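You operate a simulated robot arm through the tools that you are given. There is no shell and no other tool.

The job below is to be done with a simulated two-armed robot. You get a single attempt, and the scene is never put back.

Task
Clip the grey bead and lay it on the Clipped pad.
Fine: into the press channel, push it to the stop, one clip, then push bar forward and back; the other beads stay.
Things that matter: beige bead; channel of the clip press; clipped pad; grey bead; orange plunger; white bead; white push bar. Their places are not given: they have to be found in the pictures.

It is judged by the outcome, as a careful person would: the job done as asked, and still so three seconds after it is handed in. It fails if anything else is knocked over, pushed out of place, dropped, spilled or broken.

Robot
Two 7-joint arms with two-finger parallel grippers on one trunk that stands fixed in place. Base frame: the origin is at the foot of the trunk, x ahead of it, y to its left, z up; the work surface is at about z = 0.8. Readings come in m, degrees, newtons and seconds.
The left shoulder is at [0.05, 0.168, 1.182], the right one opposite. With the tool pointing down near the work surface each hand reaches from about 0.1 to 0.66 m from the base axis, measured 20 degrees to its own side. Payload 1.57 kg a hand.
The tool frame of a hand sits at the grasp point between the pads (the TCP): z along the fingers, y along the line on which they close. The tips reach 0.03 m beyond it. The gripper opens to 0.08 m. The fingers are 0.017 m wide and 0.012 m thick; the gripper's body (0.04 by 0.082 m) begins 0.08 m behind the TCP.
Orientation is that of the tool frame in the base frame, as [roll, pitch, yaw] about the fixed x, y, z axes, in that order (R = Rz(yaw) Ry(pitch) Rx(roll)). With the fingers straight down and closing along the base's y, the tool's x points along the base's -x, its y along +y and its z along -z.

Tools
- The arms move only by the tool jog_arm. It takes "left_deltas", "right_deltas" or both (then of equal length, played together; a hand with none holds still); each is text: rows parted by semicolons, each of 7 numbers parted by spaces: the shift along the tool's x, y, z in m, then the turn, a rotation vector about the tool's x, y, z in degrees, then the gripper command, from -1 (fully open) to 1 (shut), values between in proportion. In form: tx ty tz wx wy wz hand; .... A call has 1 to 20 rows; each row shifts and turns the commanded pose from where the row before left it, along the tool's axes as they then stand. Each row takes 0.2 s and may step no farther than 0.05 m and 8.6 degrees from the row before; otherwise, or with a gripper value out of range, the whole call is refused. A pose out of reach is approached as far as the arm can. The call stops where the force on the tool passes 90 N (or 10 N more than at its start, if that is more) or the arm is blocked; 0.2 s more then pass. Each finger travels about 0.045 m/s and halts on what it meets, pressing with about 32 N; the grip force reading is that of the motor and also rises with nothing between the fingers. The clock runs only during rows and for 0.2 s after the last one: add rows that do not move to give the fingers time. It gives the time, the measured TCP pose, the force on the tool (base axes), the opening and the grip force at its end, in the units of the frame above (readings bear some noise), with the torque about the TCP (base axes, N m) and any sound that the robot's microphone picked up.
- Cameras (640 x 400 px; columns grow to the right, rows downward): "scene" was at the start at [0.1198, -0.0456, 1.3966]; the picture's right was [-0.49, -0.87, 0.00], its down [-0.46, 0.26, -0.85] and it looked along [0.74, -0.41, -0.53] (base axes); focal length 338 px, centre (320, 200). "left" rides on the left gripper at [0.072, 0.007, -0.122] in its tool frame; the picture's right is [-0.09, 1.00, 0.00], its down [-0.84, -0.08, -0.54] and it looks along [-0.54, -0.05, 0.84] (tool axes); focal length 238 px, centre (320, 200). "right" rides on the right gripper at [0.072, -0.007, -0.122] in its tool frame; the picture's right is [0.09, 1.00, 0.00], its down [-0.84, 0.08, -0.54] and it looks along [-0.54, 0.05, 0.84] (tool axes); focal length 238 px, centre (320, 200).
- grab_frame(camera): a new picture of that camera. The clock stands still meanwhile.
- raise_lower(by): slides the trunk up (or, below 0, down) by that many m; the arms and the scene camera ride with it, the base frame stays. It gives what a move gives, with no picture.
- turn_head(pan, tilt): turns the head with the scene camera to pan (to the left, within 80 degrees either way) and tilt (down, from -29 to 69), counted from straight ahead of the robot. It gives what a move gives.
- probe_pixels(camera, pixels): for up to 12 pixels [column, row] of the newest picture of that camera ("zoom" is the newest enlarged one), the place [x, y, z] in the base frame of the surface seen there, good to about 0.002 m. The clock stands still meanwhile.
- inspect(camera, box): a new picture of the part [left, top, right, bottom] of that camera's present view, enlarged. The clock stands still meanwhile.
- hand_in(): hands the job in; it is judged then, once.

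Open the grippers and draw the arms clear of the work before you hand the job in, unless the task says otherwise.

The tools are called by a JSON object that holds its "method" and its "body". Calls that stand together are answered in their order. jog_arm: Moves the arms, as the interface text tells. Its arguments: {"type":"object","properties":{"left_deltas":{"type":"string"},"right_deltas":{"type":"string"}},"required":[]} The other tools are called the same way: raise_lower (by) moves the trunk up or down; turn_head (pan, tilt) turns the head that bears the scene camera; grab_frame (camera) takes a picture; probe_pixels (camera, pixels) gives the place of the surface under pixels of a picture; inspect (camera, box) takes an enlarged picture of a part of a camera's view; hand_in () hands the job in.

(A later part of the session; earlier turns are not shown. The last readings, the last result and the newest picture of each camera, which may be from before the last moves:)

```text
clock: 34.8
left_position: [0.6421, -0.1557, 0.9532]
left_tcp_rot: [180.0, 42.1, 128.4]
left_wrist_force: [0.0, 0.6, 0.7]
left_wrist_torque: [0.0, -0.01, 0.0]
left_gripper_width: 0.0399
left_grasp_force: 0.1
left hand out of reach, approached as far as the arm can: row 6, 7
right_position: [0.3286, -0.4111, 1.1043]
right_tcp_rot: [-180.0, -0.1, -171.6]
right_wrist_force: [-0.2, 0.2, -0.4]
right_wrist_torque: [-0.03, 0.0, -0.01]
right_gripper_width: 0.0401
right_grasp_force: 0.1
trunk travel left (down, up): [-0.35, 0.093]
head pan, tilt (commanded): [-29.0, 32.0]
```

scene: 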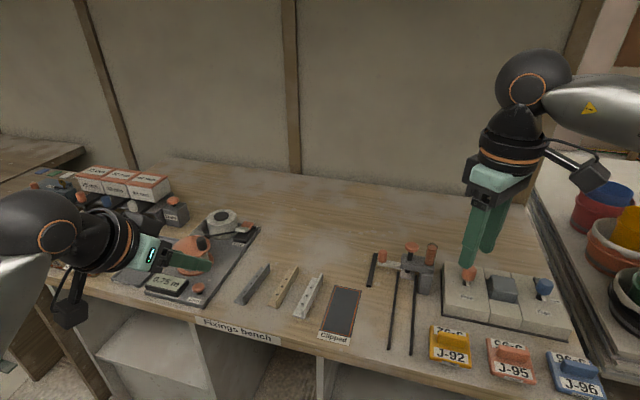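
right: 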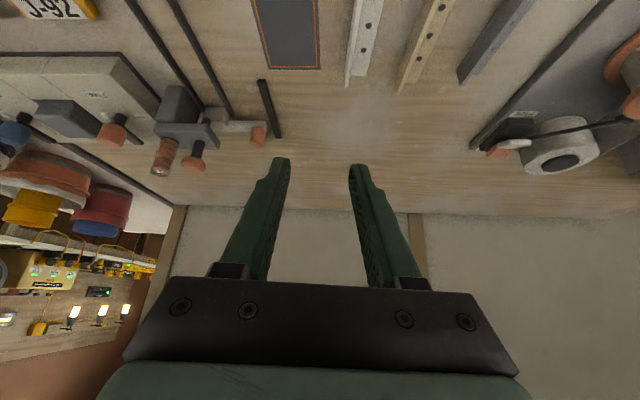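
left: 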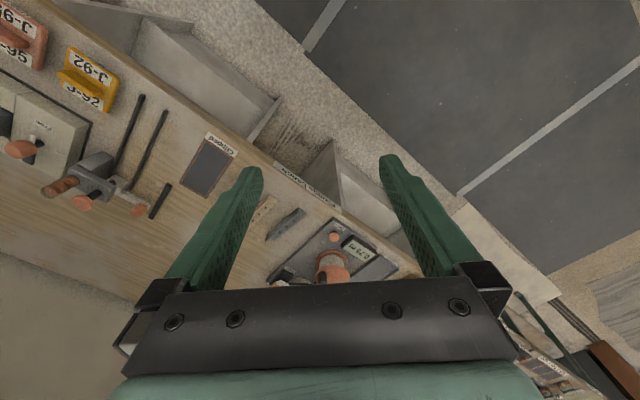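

Close but limited at (0.642,-0.156,0.953); lowering the trunk will bring the shoulder level with the wrist. I first back the left hand off and raise the right hand, then lower the trunk 0.2 m.

{"method": "jog_arm", "body": {"left_deltas": "0 0 -0.03 0 0 0 0; 0 0 -0.03 0 0 0 0; 0 0 -0.03 0 0 0 0; 0 0 -0.03 0 0 0 0; 0 0 -0.03 0 0 0 0; 0 0 -0.03 0 0 0 0; 0 0 0 0 0 0 0", "right_deltas": "0 0 -0.03 0 0 0 0; 0 0 -0.03 0 0 0 0; 0 0 -0.03 0 0 0 0; 0 0 -0.03 0 0 0 0; 0 0 -0.03 0 0 0 0; 0 0 0 0 0 0 0; 0 0 0 0 0 0 0"}}

{"method": "raise_lower", "body": {"by": -0.1}}

{"method": "grab_frame", "body": {"camera": "scene"}}

```text
clock: 36.4
left_position: [0.5646, -0.0613, 1.0865]
left_tcp_rot: [-180.0, 41.9, 128.5]
left_wrist_force: [-0.9, 0.2, 0.1]
left_wrist_torque: [-0.03, -0.03, 0.05]
left_gripper_width: 0.0403
left_grasp_force: 0.1
right_position: [0.3277, -0.4136, 1.2522]
right_tcp_rot: [179.9, 0.0, -171.5]
right_wrist_force: [0.3, -0.1, 0.0]
right_wrist_torque: [0.0, 0.0, -0.02]
right_gripper_width: 0.04
right_grasp_force: 0.0
trunk travel left (down, up): [-0.35, 0.093]
head pan, tilt (commanded): [-29.0, 32.0]
```

```text
clock: 37.7
left_position: [0.5658, -0.0648, 0.9861]
left_tcp_rot: [-179.9, 42.0, 128.3]
left_wrist_force: [0.7, -0.3, 0.0]
left_wrist_torque: [0.0, 0.05, 0.0]
left_gripper_width: 0.0401
left_grasp_force: 0.1
right_position: [0.3269, -0.4131, 1.1521]
right_tcp_rot: [180.0, 0.0, -171.5]
right_wrist_force: [-0.1, 0.5, -0.4]
right_wrist_torque: [-0.02, 0.0, 0.02]
right_gripper_width: 0.0397
right_grasp_force: 0.0
trunk travel left (down, up): [-0.25, 0.193]
head pan, tilt (commanded): [-29.0, 32.0]
```

```text
taken
```

scene: 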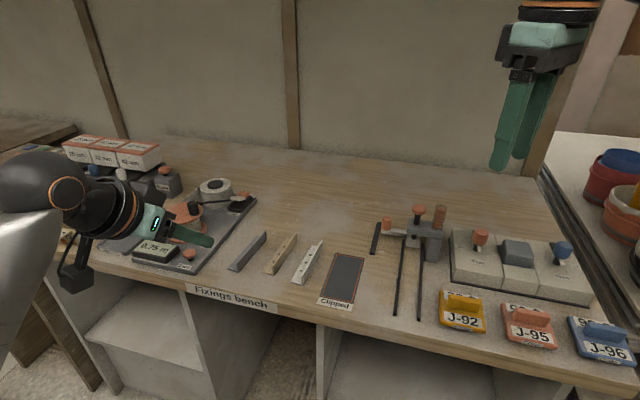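

Nothing touched. I lower another 0.1 m; the left tips then remain about 5 cm above bench height and short of its front edge.

{"method": "raise_lower", "body": {"by": -0.1}}

{"method": "grab_frame", "body": {"camera": "scene"}}

{"method": "grab_frame", "body": {"camera": "left"}}

```text
clock: 39.0
left_position: [0.5646, -0.0622, 0.886]
left_tcp_rot: [180.0, 42.0, 128.5]
left_wrist_force: [0.0, 0.2, -0.5]
left_wrist_torque: [-0.01, 0.01, -0.02]
left_gripper_width: 0.04
left_grasp_force: 0.0
right_position: [0.3267, -0.4128, 1.0515]
right_tcp_rot: [-180.0, 0.0, -171.6]
right_wrist_force: [-0.4, 0.4, -0.7]
right_wrist_torque: [0.0, 0.0, -0.02]
right_gripper_width: 0.0401
right_grasp_force: 0.1
trunk travel left (down, up): [-0.15, 0.293]
head pan, tilt (commanded): [-29.0, 32.0]
```

```text
taken
```

scene: 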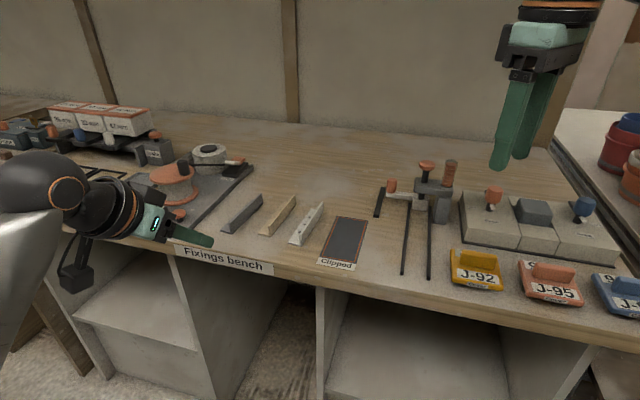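

```text
taken
```

left: 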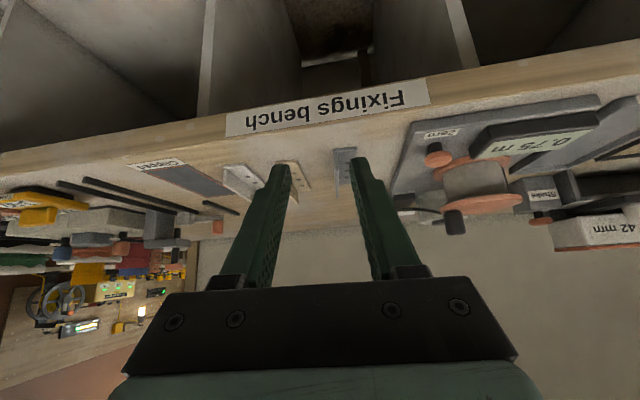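

Now I try the left hand's approach to above the bead at (0.667,-0.167,0.90) with the lowered shoulder.

{"method": "jog_arm", "body": {"left_deltas": "-0.0236 0.00304 0.01744 0 0 0 0; -0.0236 0.00304 0.01744 0 0 0 0; -0.0236 0.00304 0.01744 0 0 0 0; -0.0236 0.00304 0.01744 0 0 0 0; -0.0236 0.00304 0.01744 0 0 0 0; 0 0 0 0 0 0 0"}}

{"method": "grab_frame", "body": {"camera": "scene"}}

```text
clock: 40.4
left_position: [0.6442, -0.145, 0.8951]
left_tcp_rot: [180.0, 42.0, 128.3]
left_wrist_force: [0.1, 0.1, -0.2]
left_wrist_torque: [-0.01, 0.01, -0.03]
left_gripper_width: 0.0399
left_grasp_force: 0.0
left hand out of reach, approached as far as the arm can: row 5
right_position: [0.3271, -0.4133, 1.0513]
right_tcp_rot: [179.9, 0.1, -171.5]
right_wrist_force: [-0.3, -0.5, -0.8]
right_wrist_torque: [-0.01, -0.01, -0.02]
right_gripper_width: 0.0401
right_grasp_force: 0.1
trunk travel left (down, up): [-0.15, 0.293]
head pan, tilt (commanded): [-29.0, 32.0]
```

```text
taken
```

scene: 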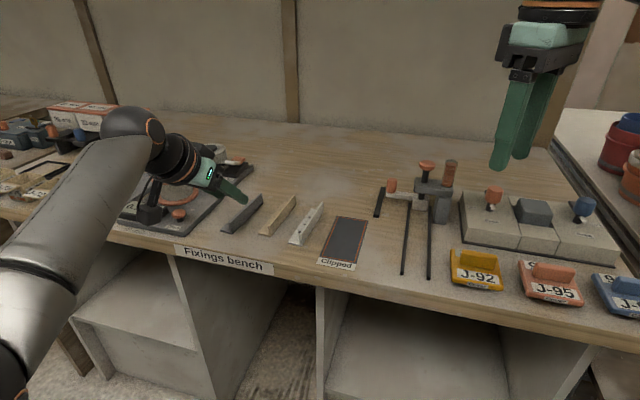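

Reach is limited at ≈0.556 m shoulder-to-wrist, so more tilt (55°) is needed. I check the bench front edge and camera-box clearance first.

{"method": "probe_pixels", "body": {"camera": "scene", "pixels": [[225, 246], [225, 258], [150, 225], [120, 232], [150, 205], [178, 214], [340, 272], [245, 232]]}}

{"method": "inspect", "body": {"camera": "scene", "box": [120, 150, 320, 275]}}

```text
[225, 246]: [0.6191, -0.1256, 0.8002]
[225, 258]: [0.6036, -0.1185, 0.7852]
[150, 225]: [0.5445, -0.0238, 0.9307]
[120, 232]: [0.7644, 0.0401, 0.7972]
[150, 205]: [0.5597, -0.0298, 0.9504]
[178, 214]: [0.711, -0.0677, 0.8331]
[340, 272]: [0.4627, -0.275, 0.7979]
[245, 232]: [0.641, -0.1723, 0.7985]
```

```text
3.20 times, centred on (220, 212) of scene
```

zoom: 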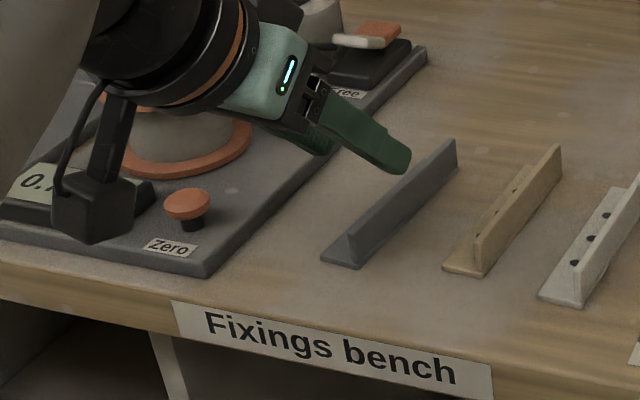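

The bench edge is at u≈0.51 and the camera box hangs outside it, so more tilt is safe. I tilt to 55° and move to above the grip point (0.660,-0.158,0.875).

{"method": "jog_arm", "body": {"left_deltas": "0 0 0 0 -6.5 0 0; 0 0 0 0 -6.5 0 0; 0.0027 0.0022 0.0137 0 0 0 0; 0.0026 0.0021 0.0137 0 0 0 0; 0 0 0 0 0 0 0"}}

{"method": "inspect", "body": {"camera": "scene", "box": [150, 160, 310, 270]}}

{"method": "grab_frame", "body": {"camera": "left"}}

```text
clock: 41.6
left_position: [0.661, -0.1592, 0.876]
left_tcp_rot: [179.8, 54.9, 128.4]
left_wrist_force: [-1.3, 0.0, 0.5]
left_wrist_torque: [0.01, 0.01, -0.01]
left_gripper_width: 0.0401
left_grasp_force: 0.0
right_position: [0.3263, -0.4131, 1.0516]
right_tcp_rot: [-179.9, 0.0, -171.7]
right_wrist_force: [0.0, -0.1, -0.6]
right_wrist_torque: [-0.02, 0.03, 0.01]
right_gripper_width: 0.0399
right_grasp_force: 0.1
trunk travel left (down, up): [-0.15, 0.293]
head pan, tilt (commanded): [-29.0, 32.0]
```

```text
3.64 times, centred on (230, 215) of scene
```

zoom: 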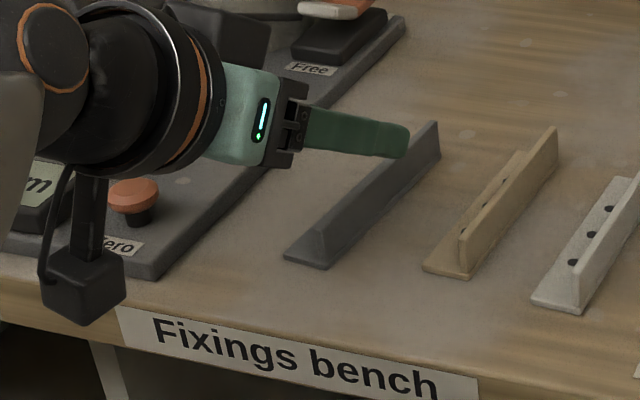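

```text
taken
```

left: 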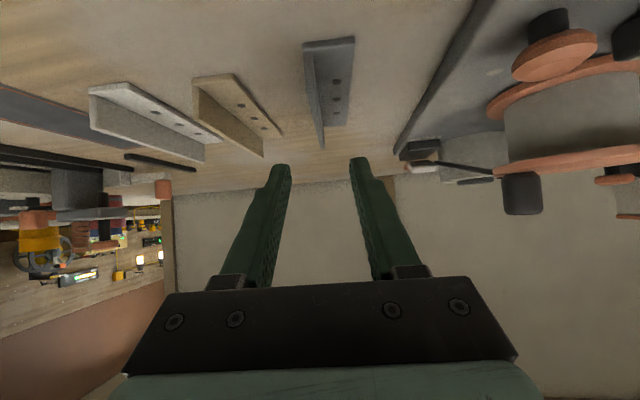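

Reached, and the wrist picture shows the fin (x≈318) centred between the fingers. I descend 4 cm straight down with the fingers straddling the fin.

{"method": "jog_arm", "body": {"left_deltas": "0.0084 0 0.0059 0 0 0 0; 0.0084 0 0.0059 0 0 0 0; 0.0084 0 0.0059 0 0 0 0; 0.0084 0 0.0059 0 0 0 0; 0 0 0 0 0 0 0"}}

{"method": "inspect", "body": {"camera": "scene", "box": [150, 160, 310, 270]}}

{"method": "grab_frame", "body": {"camera": "left"}}

```text
clock: 42.8
left_position: [0.6625, -0.1589, 0.8359]
left_tcp_rot: [180.0, 55.0, 128.5]
left_wrist_force: [-0.3, -0.4, 0.0]
left_wrist_torque: [0.01, -0.03, -0.02]
left_gripper_width: 0.04
left_grasp_force: 0.1
right_position: [0.3267, -0.4133, 1.0517]
right_tcp_rot: [179.8, 0.0, -171.7]
right_wrist_force: [0.3, -0.2, -0.2]
right_wrist_torque: [-0.01, -0.02, -0.02]
right_gripper_width: 0.0399
right_grasp_force: 0.1
trunk travel left (down, up): [-0.15, 0.293]
head pan, tilt (commanded): [-29.0, 32.0]
```

```text
3.64 times, centred on (230, 215) of scene
```

zoom: 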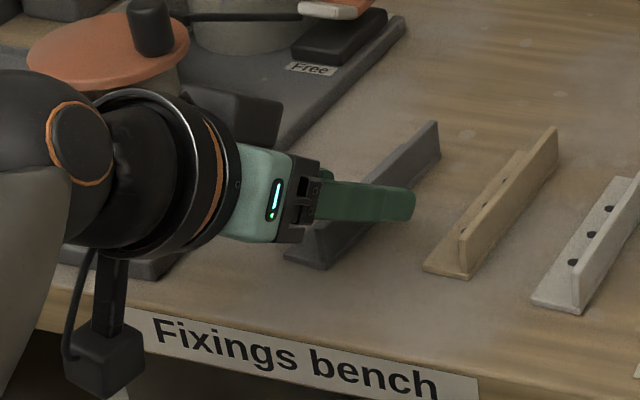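

```text
taken
```

left: 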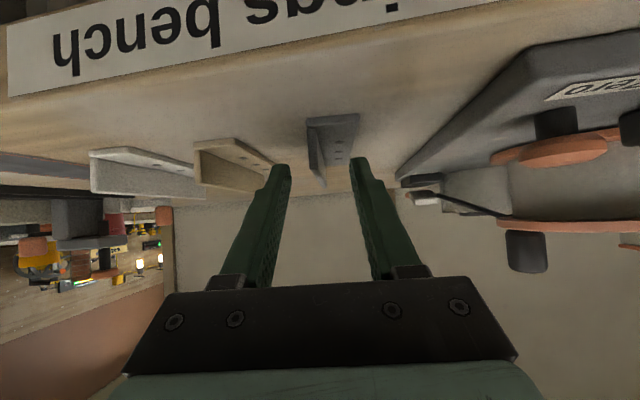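

The fin sits between the two fingertips with ≈1.5 cm overlap. I close the left gripper on the fin.

{"method": "jog_arm", "body": {"left_deltas": "0 0 0 0 0 0 1; 0 0 0 0 0 0 1; 0 0 0 0 0 0 1; 0 0 0 0 0 0 1; 0 0 0 0 0 0 1; 0 0 0 0 0 0 1"}}

{"method": "grab_frame", "body": {"camera": "left"}}

{"method": "inspect", "body": {"camera": "scene", "box": [180, 170, 310, 260]}}

```text
clock: 44.2
left_position: [0.6618, -0.1588, 0.8369]
left_tcp_rot: [-180.0, 55.0, 128.4]
left_wrist_force: [-0.7, 0.2, 0.2]
left_wrist_torque: [0.01, -0.01, -0.01]
left_gripper_width: 0.0036
left_grasp_force: 24.5
right_position: [0.327, -0.4136, 1.0521]
right_tcp_rot: [-180.0, 0.0, -171.6]
right_wrist_force: [-0.3, 0.7, -0.6]
right_wrist_torque: [-0.04, -0.02, -0.02]
right_gripper_width: 0.0403
right_grasp_force: 0.2
trunk travel left (down, up): [-0.15, 0.293]
head pan, tilt (commanded): [-29.0, 32.0]
```

```text
taken
```

left: 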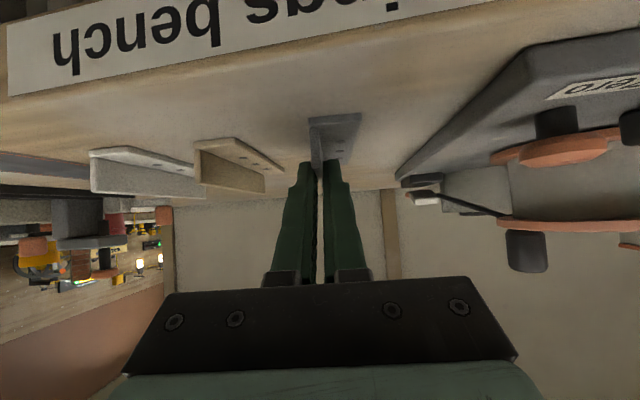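

```text
4.44 times, centred on (245, 215) of scene
```

zoom: 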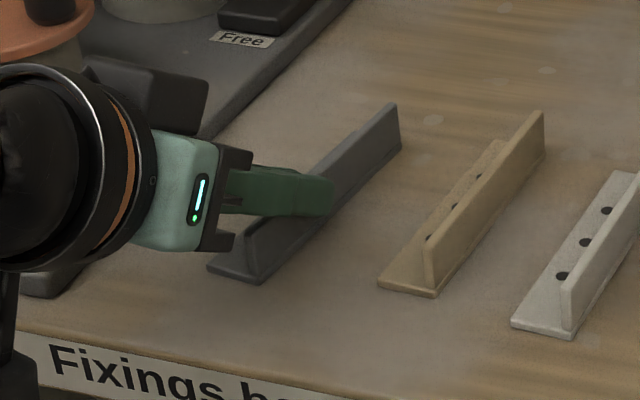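

Gripped at 3.6 mm width, 24.5 N. I lift 4 cm straight up and check the bead.

{"method": "jog_arm", "body": {"left_deltas": "-0.0082 0 -0.0057 0 0 0 1; -0.0082 0 -0.0057 0 0 0 1; -0.0082 0 -0.0057 0 0 0 1; -0.0082 0 -0.0057 0 0 0 1; 0 0 0 0 0 0 1"}}

{"method": "inspect", "body": {"camera": "scene", "box": [160, 150, 320, 260]}}

{"method": "grab_frame", "body": {"camera": "left"}}

```text
clock: 45.4
left_position: [0.6626, -0.1578, 0.8758]
left_tcp_rot: [-179.9, 55.0, 128.4]
left_wrist_force: [0.1, -0.2, 0.7]
left_wrist_torque: [0.03, 0.04, 0.01]
left_gripper_width: 0.0036
left_grasp_force: 24.6
right_position: [0.3275, -0.4142, 1.053]
right_tcp_rot: [180.0, -0.1, -171.6]
right_wrist_force: [-0.5, 0.9, 0.6]
right_wrist_torque: [0.0, 0.0, 0.01]
right_gripper_width: 0.0402
right_grasp_force: 0.1
trunk travel left (down, up): [-0.15, 0.293]
head pan, tilt (commanded): [-29.0, 32.0]
```

```text
3.64 times, centred on (240, 205) of scene
```

zoom: 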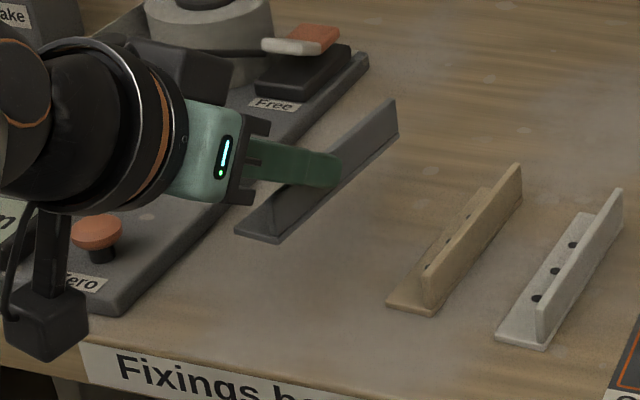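

```text
taken
```

left: 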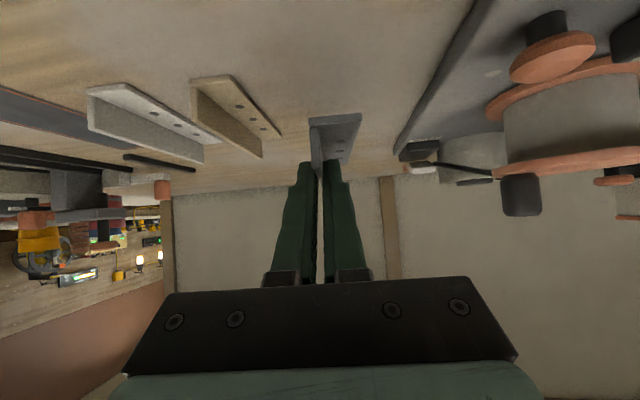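

The bead is held level and clear. Next I need the right arm out of the way; I check where the buckets on the right stand.

{"method": "probe_pixels", "body": {"camera": "scene", "pixels": [[615, 125], [630, 165], [585, 125], [560, 160], [586, 205], [493, 190]]}}

```text
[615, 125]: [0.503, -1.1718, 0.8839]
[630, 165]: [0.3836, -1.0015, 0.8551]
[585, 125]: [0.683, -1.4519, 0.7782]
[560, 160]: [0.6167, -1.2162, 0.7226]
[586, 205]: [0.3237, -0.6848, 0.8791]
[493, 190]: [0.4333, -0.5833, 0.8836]
```

Buckets are over a metre away. I move the right arm back, out and up, while the left hand rises and draws back with the bead.

{"method": "jog_arm", "body": {"left_deltas": "-0.0041 0 -0.0151 0 0 0 1; -0.0041 0 -0.0151 0 0 0 1; -0.0041 0 -0.0151 0 0 0 1; -0.0041 0 -0.0151 0 0 0 1; -0.0041 0 -0.0151 0 0 0 1; 0 0 0 0 0 0 1", "right_deltas": "0.0272 -0.0202 -0.024 0 0 0 -1; 0.0272 -0.0202 -0.024 0 0 0 -1; 0.0272 -0.0202 -0.024 0 0 0 -1; 0.0272 -0.0202 -0.024 0 0 0 -1; 0.0272 -0.0202 -0.024 0 0 0 -1; 0 0 0 0 0 0 -1"}}

{"method": "grab_frame", "body": {"camera": "scene"}}

```text
clock: 46.8
left_position: [0.6318, -0.12, 0.9347]
left_tcp_rot: [-179.9, 55.0, 128.5]
left_wrist_force: [0.6, -0.1, -0.7]
left_wrist_torque: [0.04, 0.04, 0.0]
left_gripper_width: 0.0039
left_grasp_force: 24.4
right_position: [0.2354, -0.4072, 1.0794]
right_tcp_rot: [180.0, 0.1, -171.7]
right_wrist_force: [-0.9, -1.0, 0.5]
right_wrist_torque: [-0.01, -0.04, -0.01]
right_gripper_width: 0.0801
right_grasp_force: 0.0
right hand out of reach, approached as far as the arm can: row 1, 2, 3, 4, 5
trunk travel left (down, up): [-0.15, 0.293]
head pan, tilt (commanded): [-29.0, 32.0]
```

```text
taken
```

scene: 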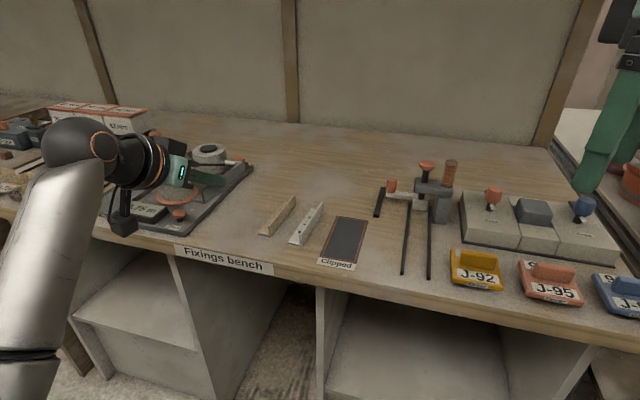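

The right hand only went back to (0.235,-0.407,1.08). I try moving it further out and slightly lower, off the bench edge.

{"method": "jog_arm", "body": {"right_deltas": "0.0234 -0.0218 0.02 0 0 0 -1; 0.0234 -0.0218 0.02 0 0 0 -1; 0.0234 -0.0218 0.02 0 0 0 -1; 0.0234 -0.0218 0.02 0 0 0 -1; 0 0 0 0 0 0 -1"}}

{"method": "grab_frame", "body": {"camera": "scene"}}

```text
clock: 48.0
left_position: [0.6322, -0.1202, 0.9348]
left_tcp_rot: [-179.9, 55.1, 128.4]
left_wrist_force: [0.1, 0.3, -0.3]
left_wrist_torque: [0.0, 0.02, 0.0]
left_gripper_width: 0.0037
left_grasp_force: 24.7
right_position: [0.1838, -0.442, 0.9714]
right_tcp_rot: [-180.0, 0.1, -171.5]
right_wrist_force: [0.1, -0.1, 0.3]
right_wrist_torque: [0.0, -0.01, 0.0]
right_gripper_width: 0.0799
right_grasp_force: 0.1
right hand out of reach, approached as far as the arm can: row 1, 2, 3, 4
trunk travel left (down, up): [-0.15, 0.293]
head pan, tilt (commanded): [-29.0, 32.0]
```

```text
taken
```

scene: 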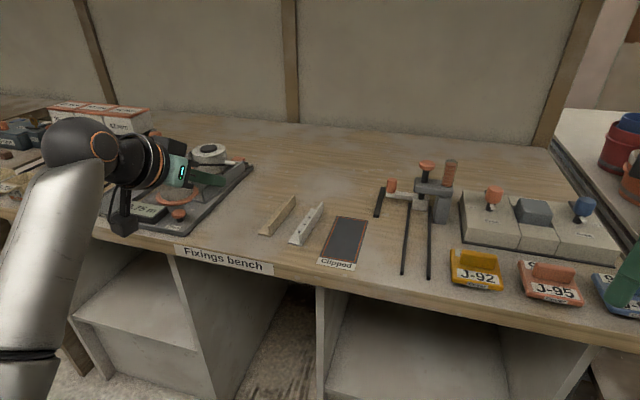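

Right hand is now at (0.184,-0.442,0.971), clear enough. I carry the bead with the left hand over the other beads (bead bottom ≈0.90) toward the channel's near end, first part of the way.

{"method": "jog_arm", "body": {"left_deltas": "-0.00563 -0.03963 0.00513 0 0 0 1; -0.00563 -0.03963 0.00513 0 0 0 1; -0.00563 -0.03963 0.00513 0 0 0 1; -0.00563 -0.03963 0.00513 0 0 0 1; -0.00563 -0.03963 0.00513 0 0 0 1; 0 0 0 0 0 0 1"}}

{"method": "grab_frame", "body": {"camera": "scene"}}

```text
clock: 49.4
left_position: [0.5008, -0.2751, 0.9466]
left_tcp_rot: [-180.0, 55.0, 128.5]
left_wrist_force: [-0.4, 0.0, 0.2]
left_wrist_torque: [0.0, 0.03, 0.02]
left_gripper_width: 0.0035
left_grasp_force: 24.4
right_position: [0.1822, -0.4412, 0.9716]
right_tcp_rot: [-180.0, 0.0, -171.6]
right_wrist_force: [0.8, 1.0, 0.0]
right_wrist_torque: [0.01, -0.01, -0.02]
right_gripper_width: 0.0801
right_grasp_force: 0.1
trunk travel left (down, up): [-0.15, 0.293]
head pan, tilt (commanded): [-29.0, 32.0]
```

```text
taken
```

scene: 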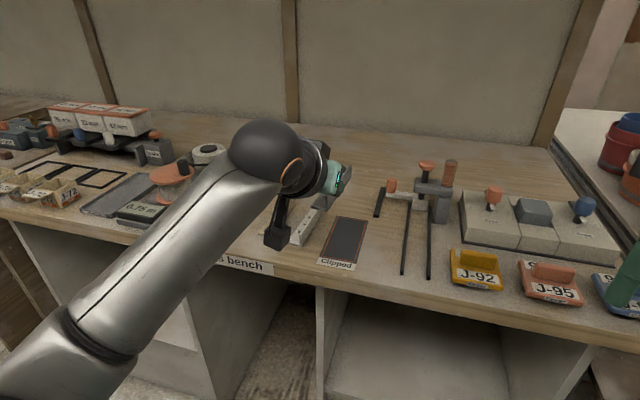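

Going well. Before the arm hides the press, I take a precise measurement of the rails and stop from this view.

{"method": "inspect", "body": {"camera": "scene", "box": [365, 150, 475, 290]}}

```text
2.86 times, centred on (420, 220) of scene
```

zoom: 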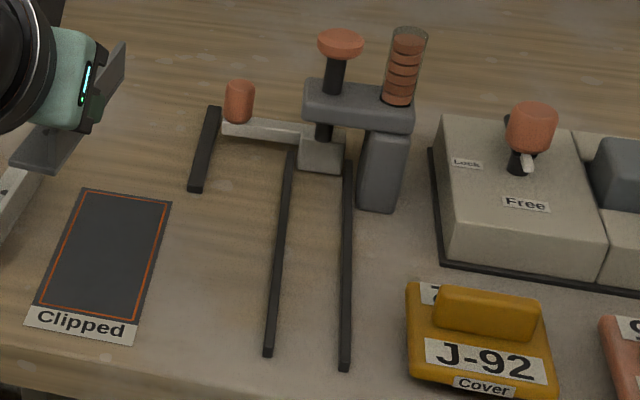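

Zoom tighter on the rails for edge positions.

{"method": "inspect", "body": {"camera": "scene", "box": [395, 225, 445, 285]}}

```text
6.67 times, centred on (420, 255) of scene
```

zoom: 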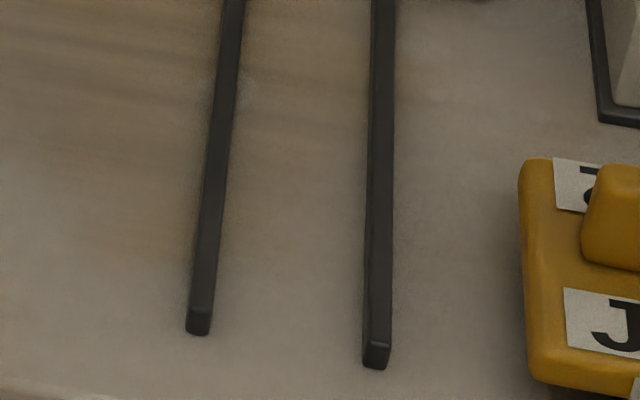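

{"method": "probe_pixels", "body": {"camera": "zoom", "pixels": [[191, 300], [211, 300], [215, 302], [363, 300], [391, 300], [366, 300], [372, 100], [394, 100], [208, 150], [228, 150], [199, 330], [376, 366]]}}

```text
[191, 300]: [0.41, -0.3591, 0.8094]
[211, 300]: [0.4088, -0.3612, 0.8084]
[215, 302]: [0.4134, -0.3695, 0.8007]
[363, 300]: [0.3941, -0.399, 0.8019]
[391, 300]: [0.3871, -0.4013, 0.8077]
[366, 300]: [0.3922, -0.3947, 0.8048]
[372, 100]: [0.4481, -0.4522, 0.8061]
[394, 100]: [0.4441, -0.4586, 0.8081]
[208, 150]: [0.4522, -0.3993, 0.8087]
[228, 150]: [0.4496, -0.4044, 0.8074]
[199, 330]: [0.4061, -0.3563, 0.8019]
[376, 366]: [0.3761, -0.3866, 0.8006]
```

The inner channel measures n from -0.0025 to 0.0315 (34 mm) against a bead width of ≈25.5 mm, rails 8.5 mm high. I turn the left hand to yaw 135° and move above the channel with the bead centred on it.

{"method": "jog_arm", "body": {"left_deltas": "0 0 0 -5.35 0 -3.75 1; 0.0021 -0.039 0.0088 0 0 0 1; 0.0021 -0.039 0.0088 0 0 0 1; 0.0021 -0.039 0.0088 0 0 0 1; 0.0020 -0.039 0.0088 0 0 0 1; 0 0 0 0 0 0 1"}}

{"method": "grab_frame", "body": {"camera": "scene"}}

{"method": "grab_frame", "body": {"camera": "left"}}

```text
clock: 50.8
left_position: [0.4635, -0.3054, 0.9345]
left_tcp_rot: [180.0, 55.1, 135.0]
left_wrist_force: [-0.8, 0.3, 0.1]
left_wrist_torque: [-0.01, -0.01, -0.04]
left_gripper_width: 0.0039
left_grasp_force: 24.7
left hand out of reach, approached as far as the arm can: row 3, 4, 5
right_position: [0.1829, -0.4418, 0.973]
right_tcp_rot: [179.9, 0.0, -171.5]
right_wrist_force: [0.1, -0.3, 0.8]
right_wrist_torque: [0.0, -0.01, -0.01]
right_gripper_width: 0.0802
right_grasp_force: 0.1
trunk travel left (down, up): [-0.15, 0.293]
head pan, tilt (commanded): [-29.0, 32.0]
```

```text
taken
```

scene: 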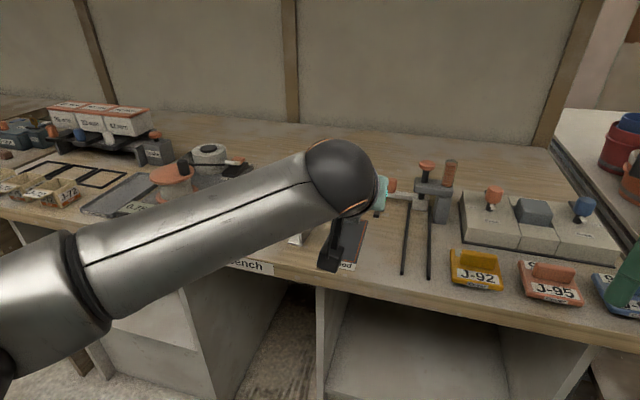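

```text
taken
```

left: 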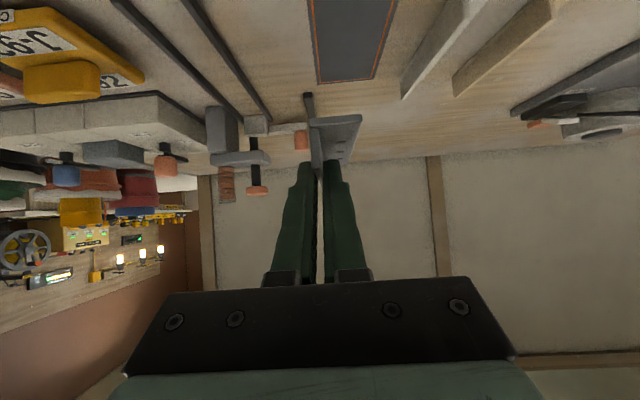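

The left hand is at its inward limit at (0.464,-0.305,0.935), right over the pad area. I probe the left arm's elbow to see what limits it.

{"method": "probe_pixels", "body": {"camera": "scene", "pixels": [[40, 290], [100, 250], [200, 205], [340, 165], [3, 370], [20, 330]]}}

{"method": "turn_head", "body": {"pan": 10, "tilt": 45}}

{"method": "grab_frame", "body": {"camera": "scene"}}

```text
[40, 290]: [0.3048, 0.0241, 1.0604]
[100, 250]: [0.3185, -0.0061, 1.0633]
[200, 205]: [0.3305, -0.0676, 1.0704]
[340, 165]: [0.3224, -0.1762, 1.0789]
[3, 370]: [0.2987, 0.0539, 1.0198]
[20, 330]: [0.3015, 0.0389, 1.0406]
```

```text
clock: 51.9
left_position: [0.4635, -0.3065, 0.9351]
left_tcp_rot: [-180.0, 55.0, 134.9]
left_wrist_force: [-0.7, -0.2, -0.1]
left_wrist_torque: [-0.02, -0.02, 0.0]
left_gripper_width: 0.0034
left_grasp_force: 25.0
right_position: [0.1839, -0.4407, 0.9732]
right_tcp_rot: [-179.9, 0.1, -171.6]
right_wrist_force: [-0.1, 0.5, 1.1]
right_wrist_torque: [0.02, -0.01, 0.02]
right_gripper_width: 0.0802
right_grasp_force: 0.1
trunk travel left (down, up): [-0.15, 0.293]
head pan, tilt (commanded): [10.0, 45.0]
```

```text
taken
```

scene: 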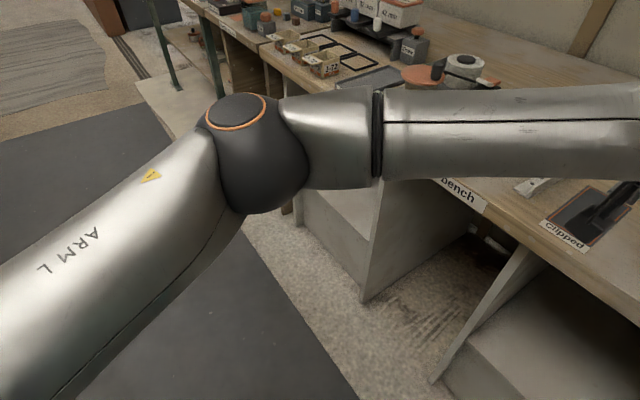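

{"method": "probe_pixels", "body": {"camera": "scene", "pixels": [[235, 110], [260, 160], [150, 210], [60, 310], [330, 140], [500, 130]]}}

```text
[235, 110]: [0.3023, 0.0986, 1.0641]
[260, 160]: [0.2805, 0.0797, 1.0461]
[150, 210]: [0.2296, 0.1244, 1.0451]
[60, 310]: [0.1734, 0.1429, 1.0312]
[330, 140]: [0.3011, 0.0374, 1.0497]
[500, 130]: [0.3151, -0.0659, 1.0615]
```

The left elbow is at its inward limit, so the channel itself is beyond the left hand. I'll set the bead down briefly at the edge of its range (beside/on the pad area), where the right hand can take it over. Head back first, and a small move to n≈0.14 above the surface.

{"method": "turn_head", "body": {"pan": -32, "tilt": 38}}

{"method": "jog_arm", "body": {"left_deltas": "0.0167 0.0097 0.0139 0 0 0 1; 0.0167 0.0097 0.0139 0 0 0 1; 0.0167 0.0097 0.0139 0 0 0 1; 0 0 0 0 0 0 1"}}

{"method": "grab_frame", "body": {"camera": "scene"}}

{"method": "grab_frame", "body": {"camera": "left"}}

```text
clock: 53.0
left_position: [0.4644, -0.3042, 0.934]
left_tcp_rot: [179.9, 55.0, 135.0]
left_wrist_force: [0.2, 0.4, 0.3]
left_wrist_torque: [-0.05, 0.03, -0.05]
left_gripper_width: 0.0036
left_grasp_force: 24.7
right_position: [0.183, -0.4424, 0.9724]
right_tcp_rot: [180.0, 0.0, -171.7]
right_wrist_force: [0.4, -0.3, 0.5]
right_wrist_torque: [0.01, 0.0, -0.02]
right_gripper_width: 0.0801
right_grasp_force: 0.1
trunk travel left (down, up): [-0.15, 0.293]
head pan, tilt (commanded): [-32.0, 38.0]
```

```text
clock: 54.0
left_position: [0.4885, -0.2867, 0.8661]
left_tcp_rot: [-180.0, 55.0, 135.0]
left_wrist_force: [-0.3, 0.8, -1.3]
left_wrist_torque: [-0.01, -0.03, -0.01]
left_gripper_width: 0.0037
left_grasp_force: 24.8
right_position: [0.1827, -0.4416, 0.9731]
right_tcp_rot: [180.0, 0.0, -171.7]
right_wrist_force: [0.5, -0.2, 0.1]
right_wrist_torque: [0.0, 0.01, 0.05]
right_gripper_width: 0.08
right_grasp_force: 0.1
trunk travel left (down, up): [-0.15, 0.293]
head pan, tilt (commanded): [-32.0, 38.0]
```

```text
taken
```

scene: 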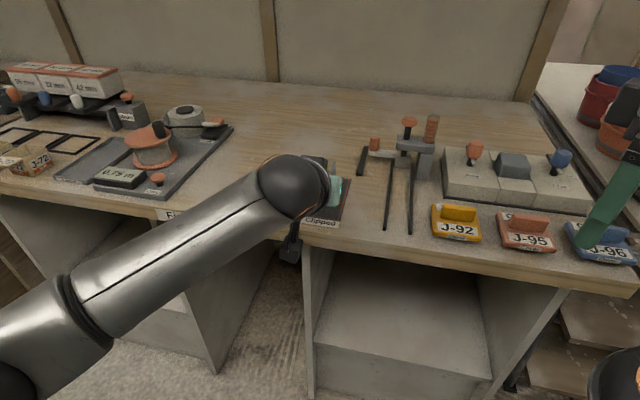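

```text
taken
```

left: 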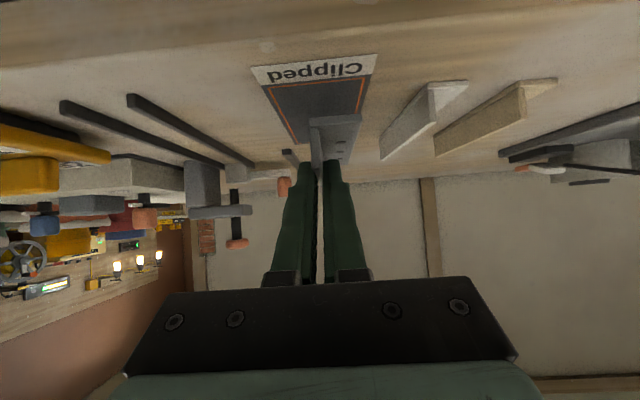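

The bead is above the pad, with the white bead well off to the side. I lower to just contact (TCP z≈0.837).

{"method": "jog_arm", "body": {"left_deltas": "0.0078 0 0.00545 0 0 0 1; 0.0078 0 0.00545 0 0 0 1; 0.007 0 0.0049 0 0 0 1; 0 0 0 0 0 0 1"}}

{"method": "grab_frame", "body": {"camera": "left"}}

```text
clock: 55.0
left_position: [0.4881, -0.287, 0.8381]
left_tcp_rot: [-179.9, 55.1, 135.0]
left_wrist_force: [1.4, -0.4, -0.2]
left_wrist_torque: [-0.01, 0.02, 0.0]
left_gripper_width: 0.0037
left_grasp_force: 24.2
right_position: [0.183, -0.4405, 0.9721]
right_tcp_rot: [180.0, 0.0, -171.7]
right_wrist_force: [-0.1, -0.2, -0.3]
right_wrist_torque: [0.0, -0.02, 0.01]
right_gripper_width: 0.08
right_grasp_force: 0.1
trunk travel left (down, up): [-0.15, 0.293]
head pan, tilt (commanded): [-32.0, 38.0]
```

```text
taken
```

left: 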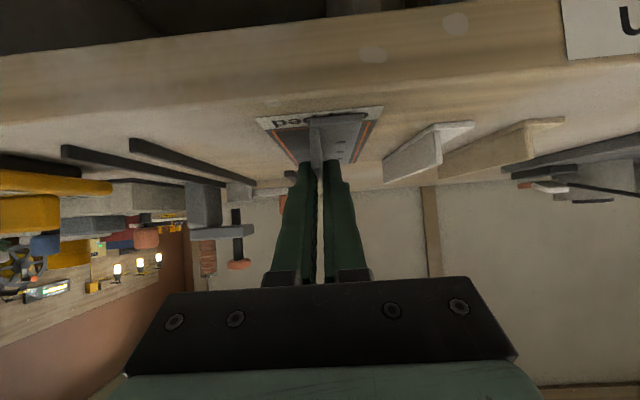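

About 1 mm above. I go down one more millimetre and open the left gripper partially (to ≈32 mm), then lift the hand straight up.

{"method": "jog_arm", "body": {"left_deltas": "0.0008 0 0.0006 0 0 0 1; 0 0 0 0 0 0 0.2; 0 0 0 0 0 0 0.2; 0 0 0 0 0 0 0.2; 0 0 0 0 0 0 0.2"}}

{"method": "grab_frame", "body": {"camera": "left"}}

```text
clock: 56.2
left_position: [0.4875, -0.2883, 0.8366]
left_tcp_rot: [-179.9, 55.0, 135.0]
left_wrist_force: [0.0, 0.1, 0.0]
left_wrist_torque: [-0.02, -0.01, 0.02]
left_gripper_width: 0.0322
left_grasp_force: 0.1
right_position: [0.1828, -0.4416, 0.9734]
right_tcp_rot: [-180.0, 0.0, -171.6]
right_wrist_force: [0.0, 0.0, -0.1]
right_wrist_torque: [0.0, 0.0, 0.0]
right_gripper_width: 0.0801
right_grasp_force: 0.1
trunk travel left (down, up): [-0.15, 0.293]
head pan, tilt (commanded): [-32.0, 38.0]
```

```text
taken
```

left: 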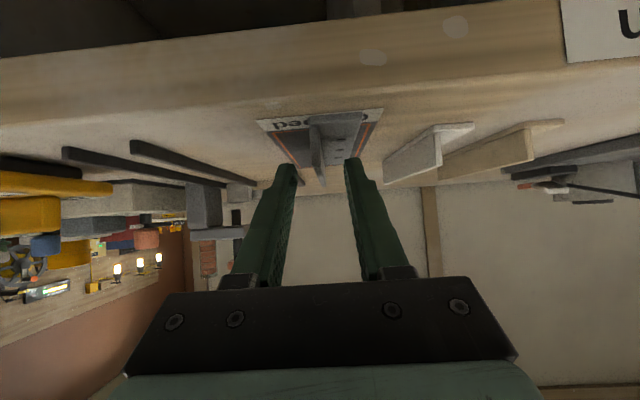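

Released cleanly. Lift the left hand 9 cm straight up, then retreat it to the left of the robot.

{"method": "jog_arm", "body": {"left_deltas": "-0.0123 0 -0.0086 0 0 0 0.2; -0.0246 0 -0.0172 0 0 0 0.2; -0.0246 0 -0.0172 0 0 0 0.2; -0.0246 0 -0.0172 0 0 0 0.2; 0.0166 0.0149 -0.0334 0 0 0 0.2; 0.0166 0.0149 -0.0334 0 0 0 0.2; 0.0166 0.0149 -0.0334 0 0 0 0.2; 0.0166 0.0149 -0.0334 0 0 0 0.2; 0.0166 0.0149 -0.0334 0 0 0 0.2; 0.0166 0.0149 -0.0334 0 0 0 0.2; 0.0166 0.0149 -0.0334 0 0 0 0.2; 0.0166 0.0149 -0.0334 0 0 0 0.2; 0.0166 0.0149 -0.0334 0 0 0 0.2; 0 0 0 0 0 0 0.2"}}

{"method": "grab_frame", "body": {"camera": "scene"}}

```text
clock: 59.2
left_position: [0.3497, 0.0456, 0.9944]
left_tcp_rot: [-179.9, 55.0, 135.0]
left_wrist_force: [-0.5, 0.3, 0.2]
left_wrist_torque: [0.0, -0.03, 0.0]
left_gripper_width: 0.0319
left_grasp_force: 0.0
right_position: [0.1814, -0.4415, 0.9731]
right_tcp_rot: [-180.0, 0.0, -171.6]
right_wrist_force: [-0.1, 0.8, 0.0]
right_wrist_torque: [0.01, 0.03, -0.02]
right_gripper_width: 0.08
right_grasp_force: 0.0
trunk travel left (down, up): [-0.15, 0.293]
head pan, tilt (commanded): [-32.0, 38.0]
```

```text
taken
```

scene: 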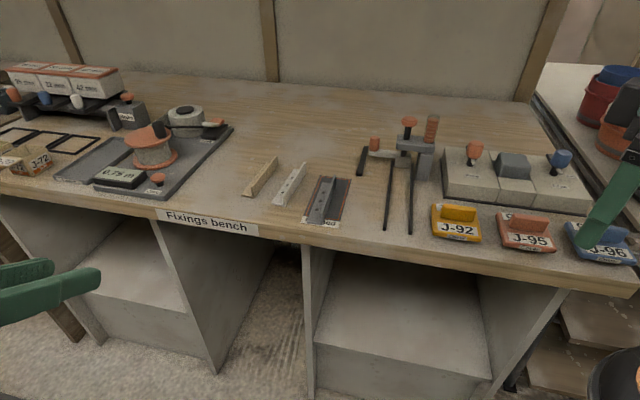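

The grey bead now lies on the pad, and all else is undisturbed. I bring the right arm forward over the near bench at height and rotate to yaw 135°.

{"method": "jog_arm", "body": {"right_deltas": "-0.0407 0.0021 -0.012 0 0 0 -1; -0.0407 0.0021 -0.012 0 0 0 -1; -0.0407 0.0021 -0.012 0 0 0 -1; -0.0407 0.0021 -0.012 0 0 0 -1; 0 0 0 0 0 7.6 0; 0 0 0 0 0 7.6 0; 0 0 0 0 0 7.6 0; 0 0 0 0 0 7.6 0; 0 0 0 0 0 7.6 0; 0 0 0 0 0 7.6 0; 0 0 0 0 0 7.6 0; 0 0 0 0 0 0 0"}}

{"method": "grab_frame", "body": {"camera": "scene"}}

```text
clock: 61.8
left_position: [0.3505, 0.045, 0.9947]
left_tcp_rot: [-179.9, 55.0, 135.0]
left_wrist_force: [-0.3, 0.7, -0.3]
left_wrist_torque: [-0.03, 0.03, -0.03]
left_gripper_width: 0.032
left_grasp_force: 0.1
right_position: [0.3398, -0.41, 1.0217]
right_tcp_rot: [180.0, 0.1, 135.1]
right_wrist_force: [-0.3, 0.3, 0.0]
right_wrist_torque: [0.01, 0.0, -0.02]
right_gripper_width: 0.0398
right_grasp_force: 0.1
trunk travel left (down, up): [-0.15, 0.293]
head pan, tilt (commanded): [-32.0, 38.0]
```

```text
taken
```

scene: 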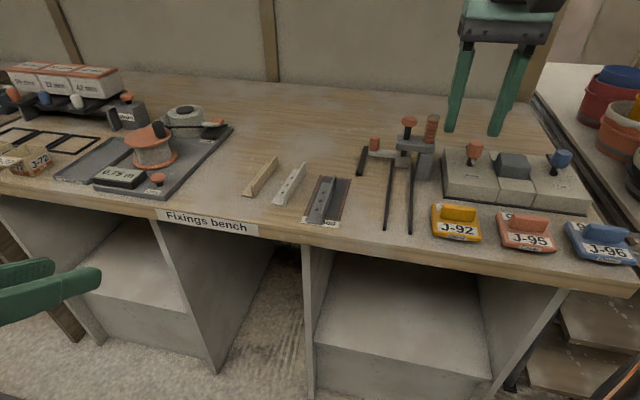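

Right hand at (0.34,-0.41,1.022), yaw 135°. Now measure the bead's pose on the pad.

{"method": "inspect", "body": {"camera": "scene", "box": [270, 150, 370, 235]}}

```text
4.71 times, centred on (320, 192) of scene
```

zoom: 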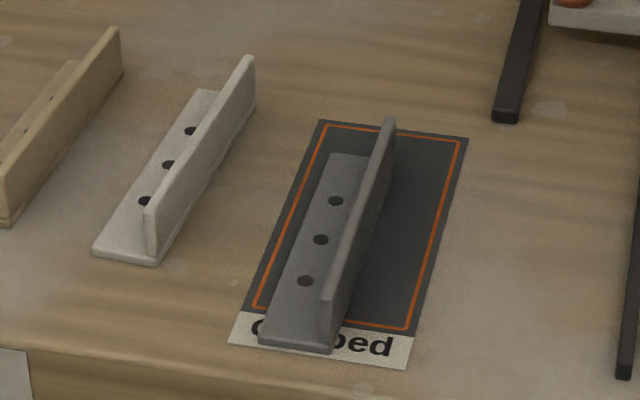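

{"method": "probe_pixels", "body": {"camera": "zoom", "pixels": [[264, 338], [332, 345], [335, 156], [390, 122], [327, 297], [358, 210], [305, 281], [320, 239], [336, 201], [330, 320], [321, 122], [467, 138]]}}

{"method": "probe_pixels", "body": {"camera": "zoom", "pixels": [[150, 215], [247, 62], [158, 260], [97, 252], [250, 100], [205, 92], [155, 240], [394, 155], [370, 230], [345, 290], [230, 345], [408, 367]]}}

```text
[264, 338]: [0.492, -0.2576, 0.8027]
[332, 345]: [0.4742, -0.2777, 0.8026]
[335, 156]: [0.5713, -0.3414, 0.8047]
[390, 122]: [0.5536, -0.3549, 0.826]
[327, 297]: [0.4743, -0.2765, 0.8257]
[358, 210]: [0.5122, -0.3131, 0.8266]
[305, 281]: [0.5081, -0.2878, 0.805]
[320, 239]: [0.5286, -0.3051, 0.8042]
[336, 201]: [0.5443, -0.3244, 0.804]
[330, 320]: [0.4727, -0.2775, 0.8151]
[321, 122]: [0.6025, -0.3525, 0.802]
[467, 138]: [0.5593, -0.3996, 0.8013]
```

```text
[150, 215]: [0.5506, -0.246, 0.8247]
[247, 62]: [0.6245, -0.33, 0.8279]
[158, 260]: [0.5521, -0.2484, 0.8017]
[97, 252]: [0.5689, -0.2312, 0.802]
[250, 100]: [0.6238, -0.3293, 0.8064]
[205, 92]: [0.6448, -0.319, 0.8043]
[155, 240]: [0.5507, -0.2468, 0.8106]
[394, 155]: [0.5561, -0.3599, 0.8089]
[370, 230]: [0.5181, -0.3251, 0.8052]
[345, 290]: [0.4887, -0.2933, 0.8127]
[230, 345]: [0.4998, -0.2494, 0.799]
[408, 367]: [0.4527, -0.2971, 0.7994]
```

The grey bead lies at u 0.531–0.648, fin at n≈0.1405, bearing -45°. I tilt the right hand 35° and move to above its grip point.

{"method": "jog_arm", "body": {"right_deltas": "0 0 0 0 -7 0 0; 0 0 0 0 -7 0 0; 0 0 0 0 -7 0 0; 0 0 0 0 -7 0 0; 0 0 0 0 -7 0 0; 0.0049 0.0317 0.0169 0 0 0 0; 0.0049 0.0317 0.0169 0 0 0 0; 0.0049 0.0317 0.0169 0 0 0 0; 0.0049 0.0317 0.0169 0 0 0 0; 0.0049 0.0317 0.0169 0 0 0 0; 0.0049 0.0317 0.0169 0 0 0 0; 0 0 0 0 0 0 0"}}

{"method": "grab_frame", "body": {"camera": "scene"}}

{"method": "grab_frame", "body": {"camera": "right"}}

```text
clock: 64.4
left_position: [0.3507, 0.0445, 0.9947]
left_tcp_rot: [-180.0, 55.0, 135.0]
left_wrist_force: [0.4, -1.2, -0.2]
left_wrist_torque: [0.01, 0.02, 0.0]
left_gripper_width: 0.0322
left_grasp_force: 0.0
right_position: [0.5005, -0.2983, 0.9205]
right_tcp_rot: [-179.9, 35.0, 135.2]
right_wrist_force: [-0.4, -0.2, 0.2]
right_wrist_torque: [-0.03, 0.01, 0.02]
right_gripper_width: 0.04
right_grasp_force: 0.1
trunk travel left (down, up): [-0.15, 0.293]
head pan, tilt (commanded): [-32.0, 38.0]
```

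```text
taken
```

scene: 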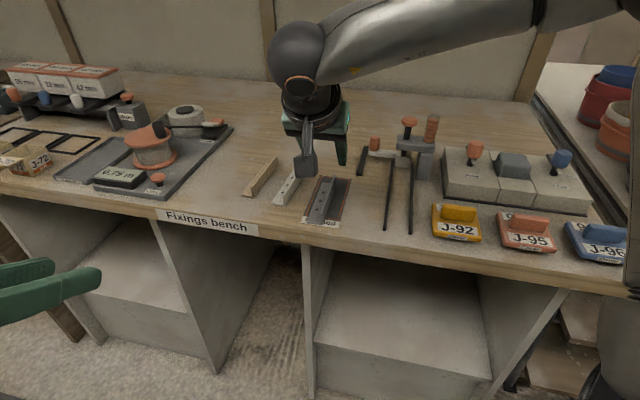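

```text
taken
```

right: 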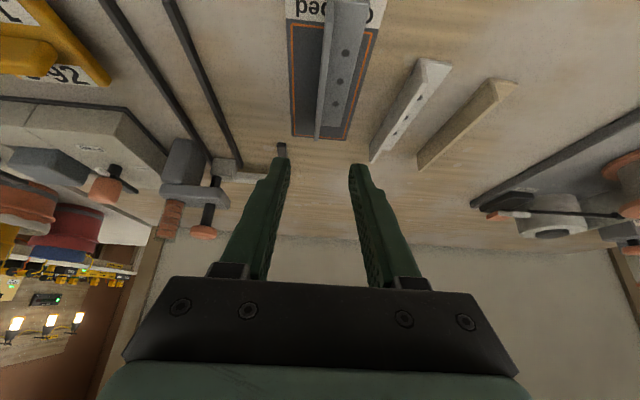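

Reached; the bead's fin lines up between the fingers (x≈325). Descend to grip height with a 2.5 mm lateral correction.

{"method": "jog_arm", "body": {"right_deltas": "0.01126 -0.0006 0.01608 0 0 0 0; 0.01126 -0.0006 0.01608 0 0 0 0; 0.01126 -0.0006 0.01608 0 0 0 0; 0.01126 -0.0006 0.01608 0 0 0 0; 0 0 0 0 0 0 0"}}

{"method": "inspect", "body": {"camera": "scene", "box": [250, 130, 390, 240]}}

{"method": "grab_frame", "body": {"camera": "right"}}

```text
clock: 65.6
left_position: [0.3505, 0.045, 0.9941]
left_tcp_rot: [180.0, 55.0, 135.0]
left_wrist_force: [0.1, -0.1, -0.9]
left_wrist_torque: [-0.02, 0.0, 0.03]
left_gripper_width: 0.0321
left_grasp_force: 0.0
right_position: [0.497, -0.2998, 0.8417]
right_tcp_rot: [179.9, 34.8, 135.3]
right_wrist_force: [-0.1, -0.2, 0.4]
right_wrist_torque: [-0.01, 0.02, 0.0]
right_gripper_width: 0.0401
right_grasp_force: 0.0
trunk travel left (down, up): [-0.15, 0.293]
head pan, tilt (commanded): [-32.0, 38.0]
```

```text
3.64 times, centred on (320, 185) of scene
```

zoom: 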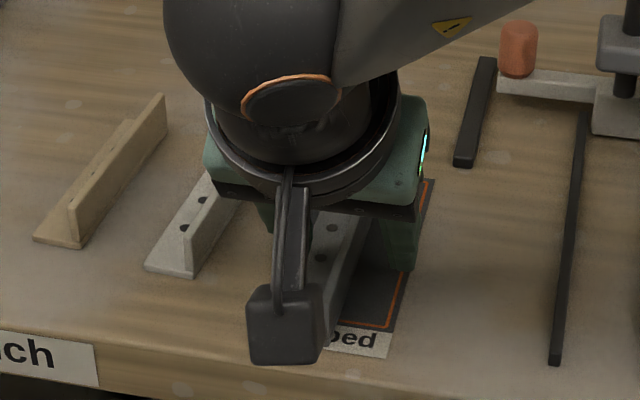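

```text
taken
```

right: 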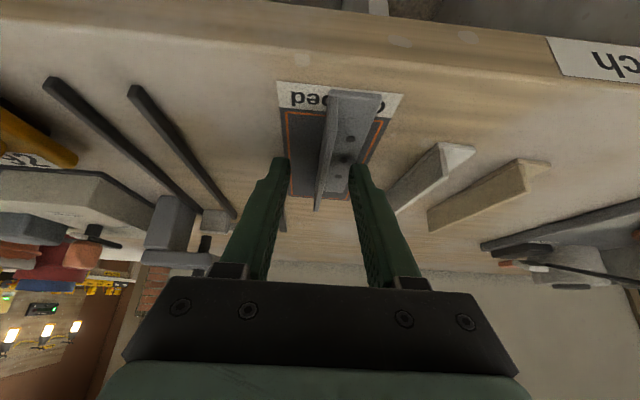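

The fin is between the fingers. Close the right gripper.

{"method": "jog_arm", "body": {"right_deltas": "0 0 0 0 0 0 1; 0 0 0 0 0 0 1; 0 0 0 0 0 0 1; 0 0 0 0 0 0 1; 0 0 0 0 0 0 1; 0 0 0 0 0 0 1"}}

{"method": "grab_frame", "body": {"camera": "right"}}

```text
clock: 67.0
left_position: [0.3509, 0.0454, 0.9948]
left_tcp_rot: [-180.0, 55.1, 135.1]
left_wrist_force: [0.6, -0.3, -0.3]
left_wrist_torque: [0.0, 0.01, -0.01]
left_gripper_width: 0.0322
left_grasp_force: 0.0
right_position: [0.4981, -0.3003, 0.8427]
right_tcp_rot: [179.9, 35.0, 135.2]
right_wrist_force: [-0.2, -0.1, 0.5]
right_wrist_torque: [-0.01, -0.03, -0.01]
right_gripper_width: 0.0035
right_grasp_force: 25.2
trunk travel left (down, up): [-0.15, 0.293]
head pan, tilt (commanded): [-32.0, 38.0]
```

```text
taken
```

right: 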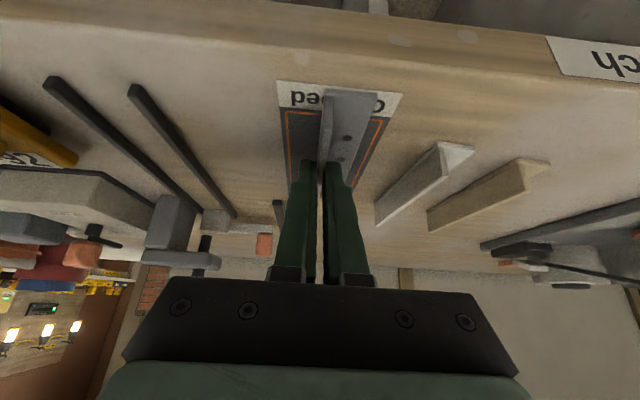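

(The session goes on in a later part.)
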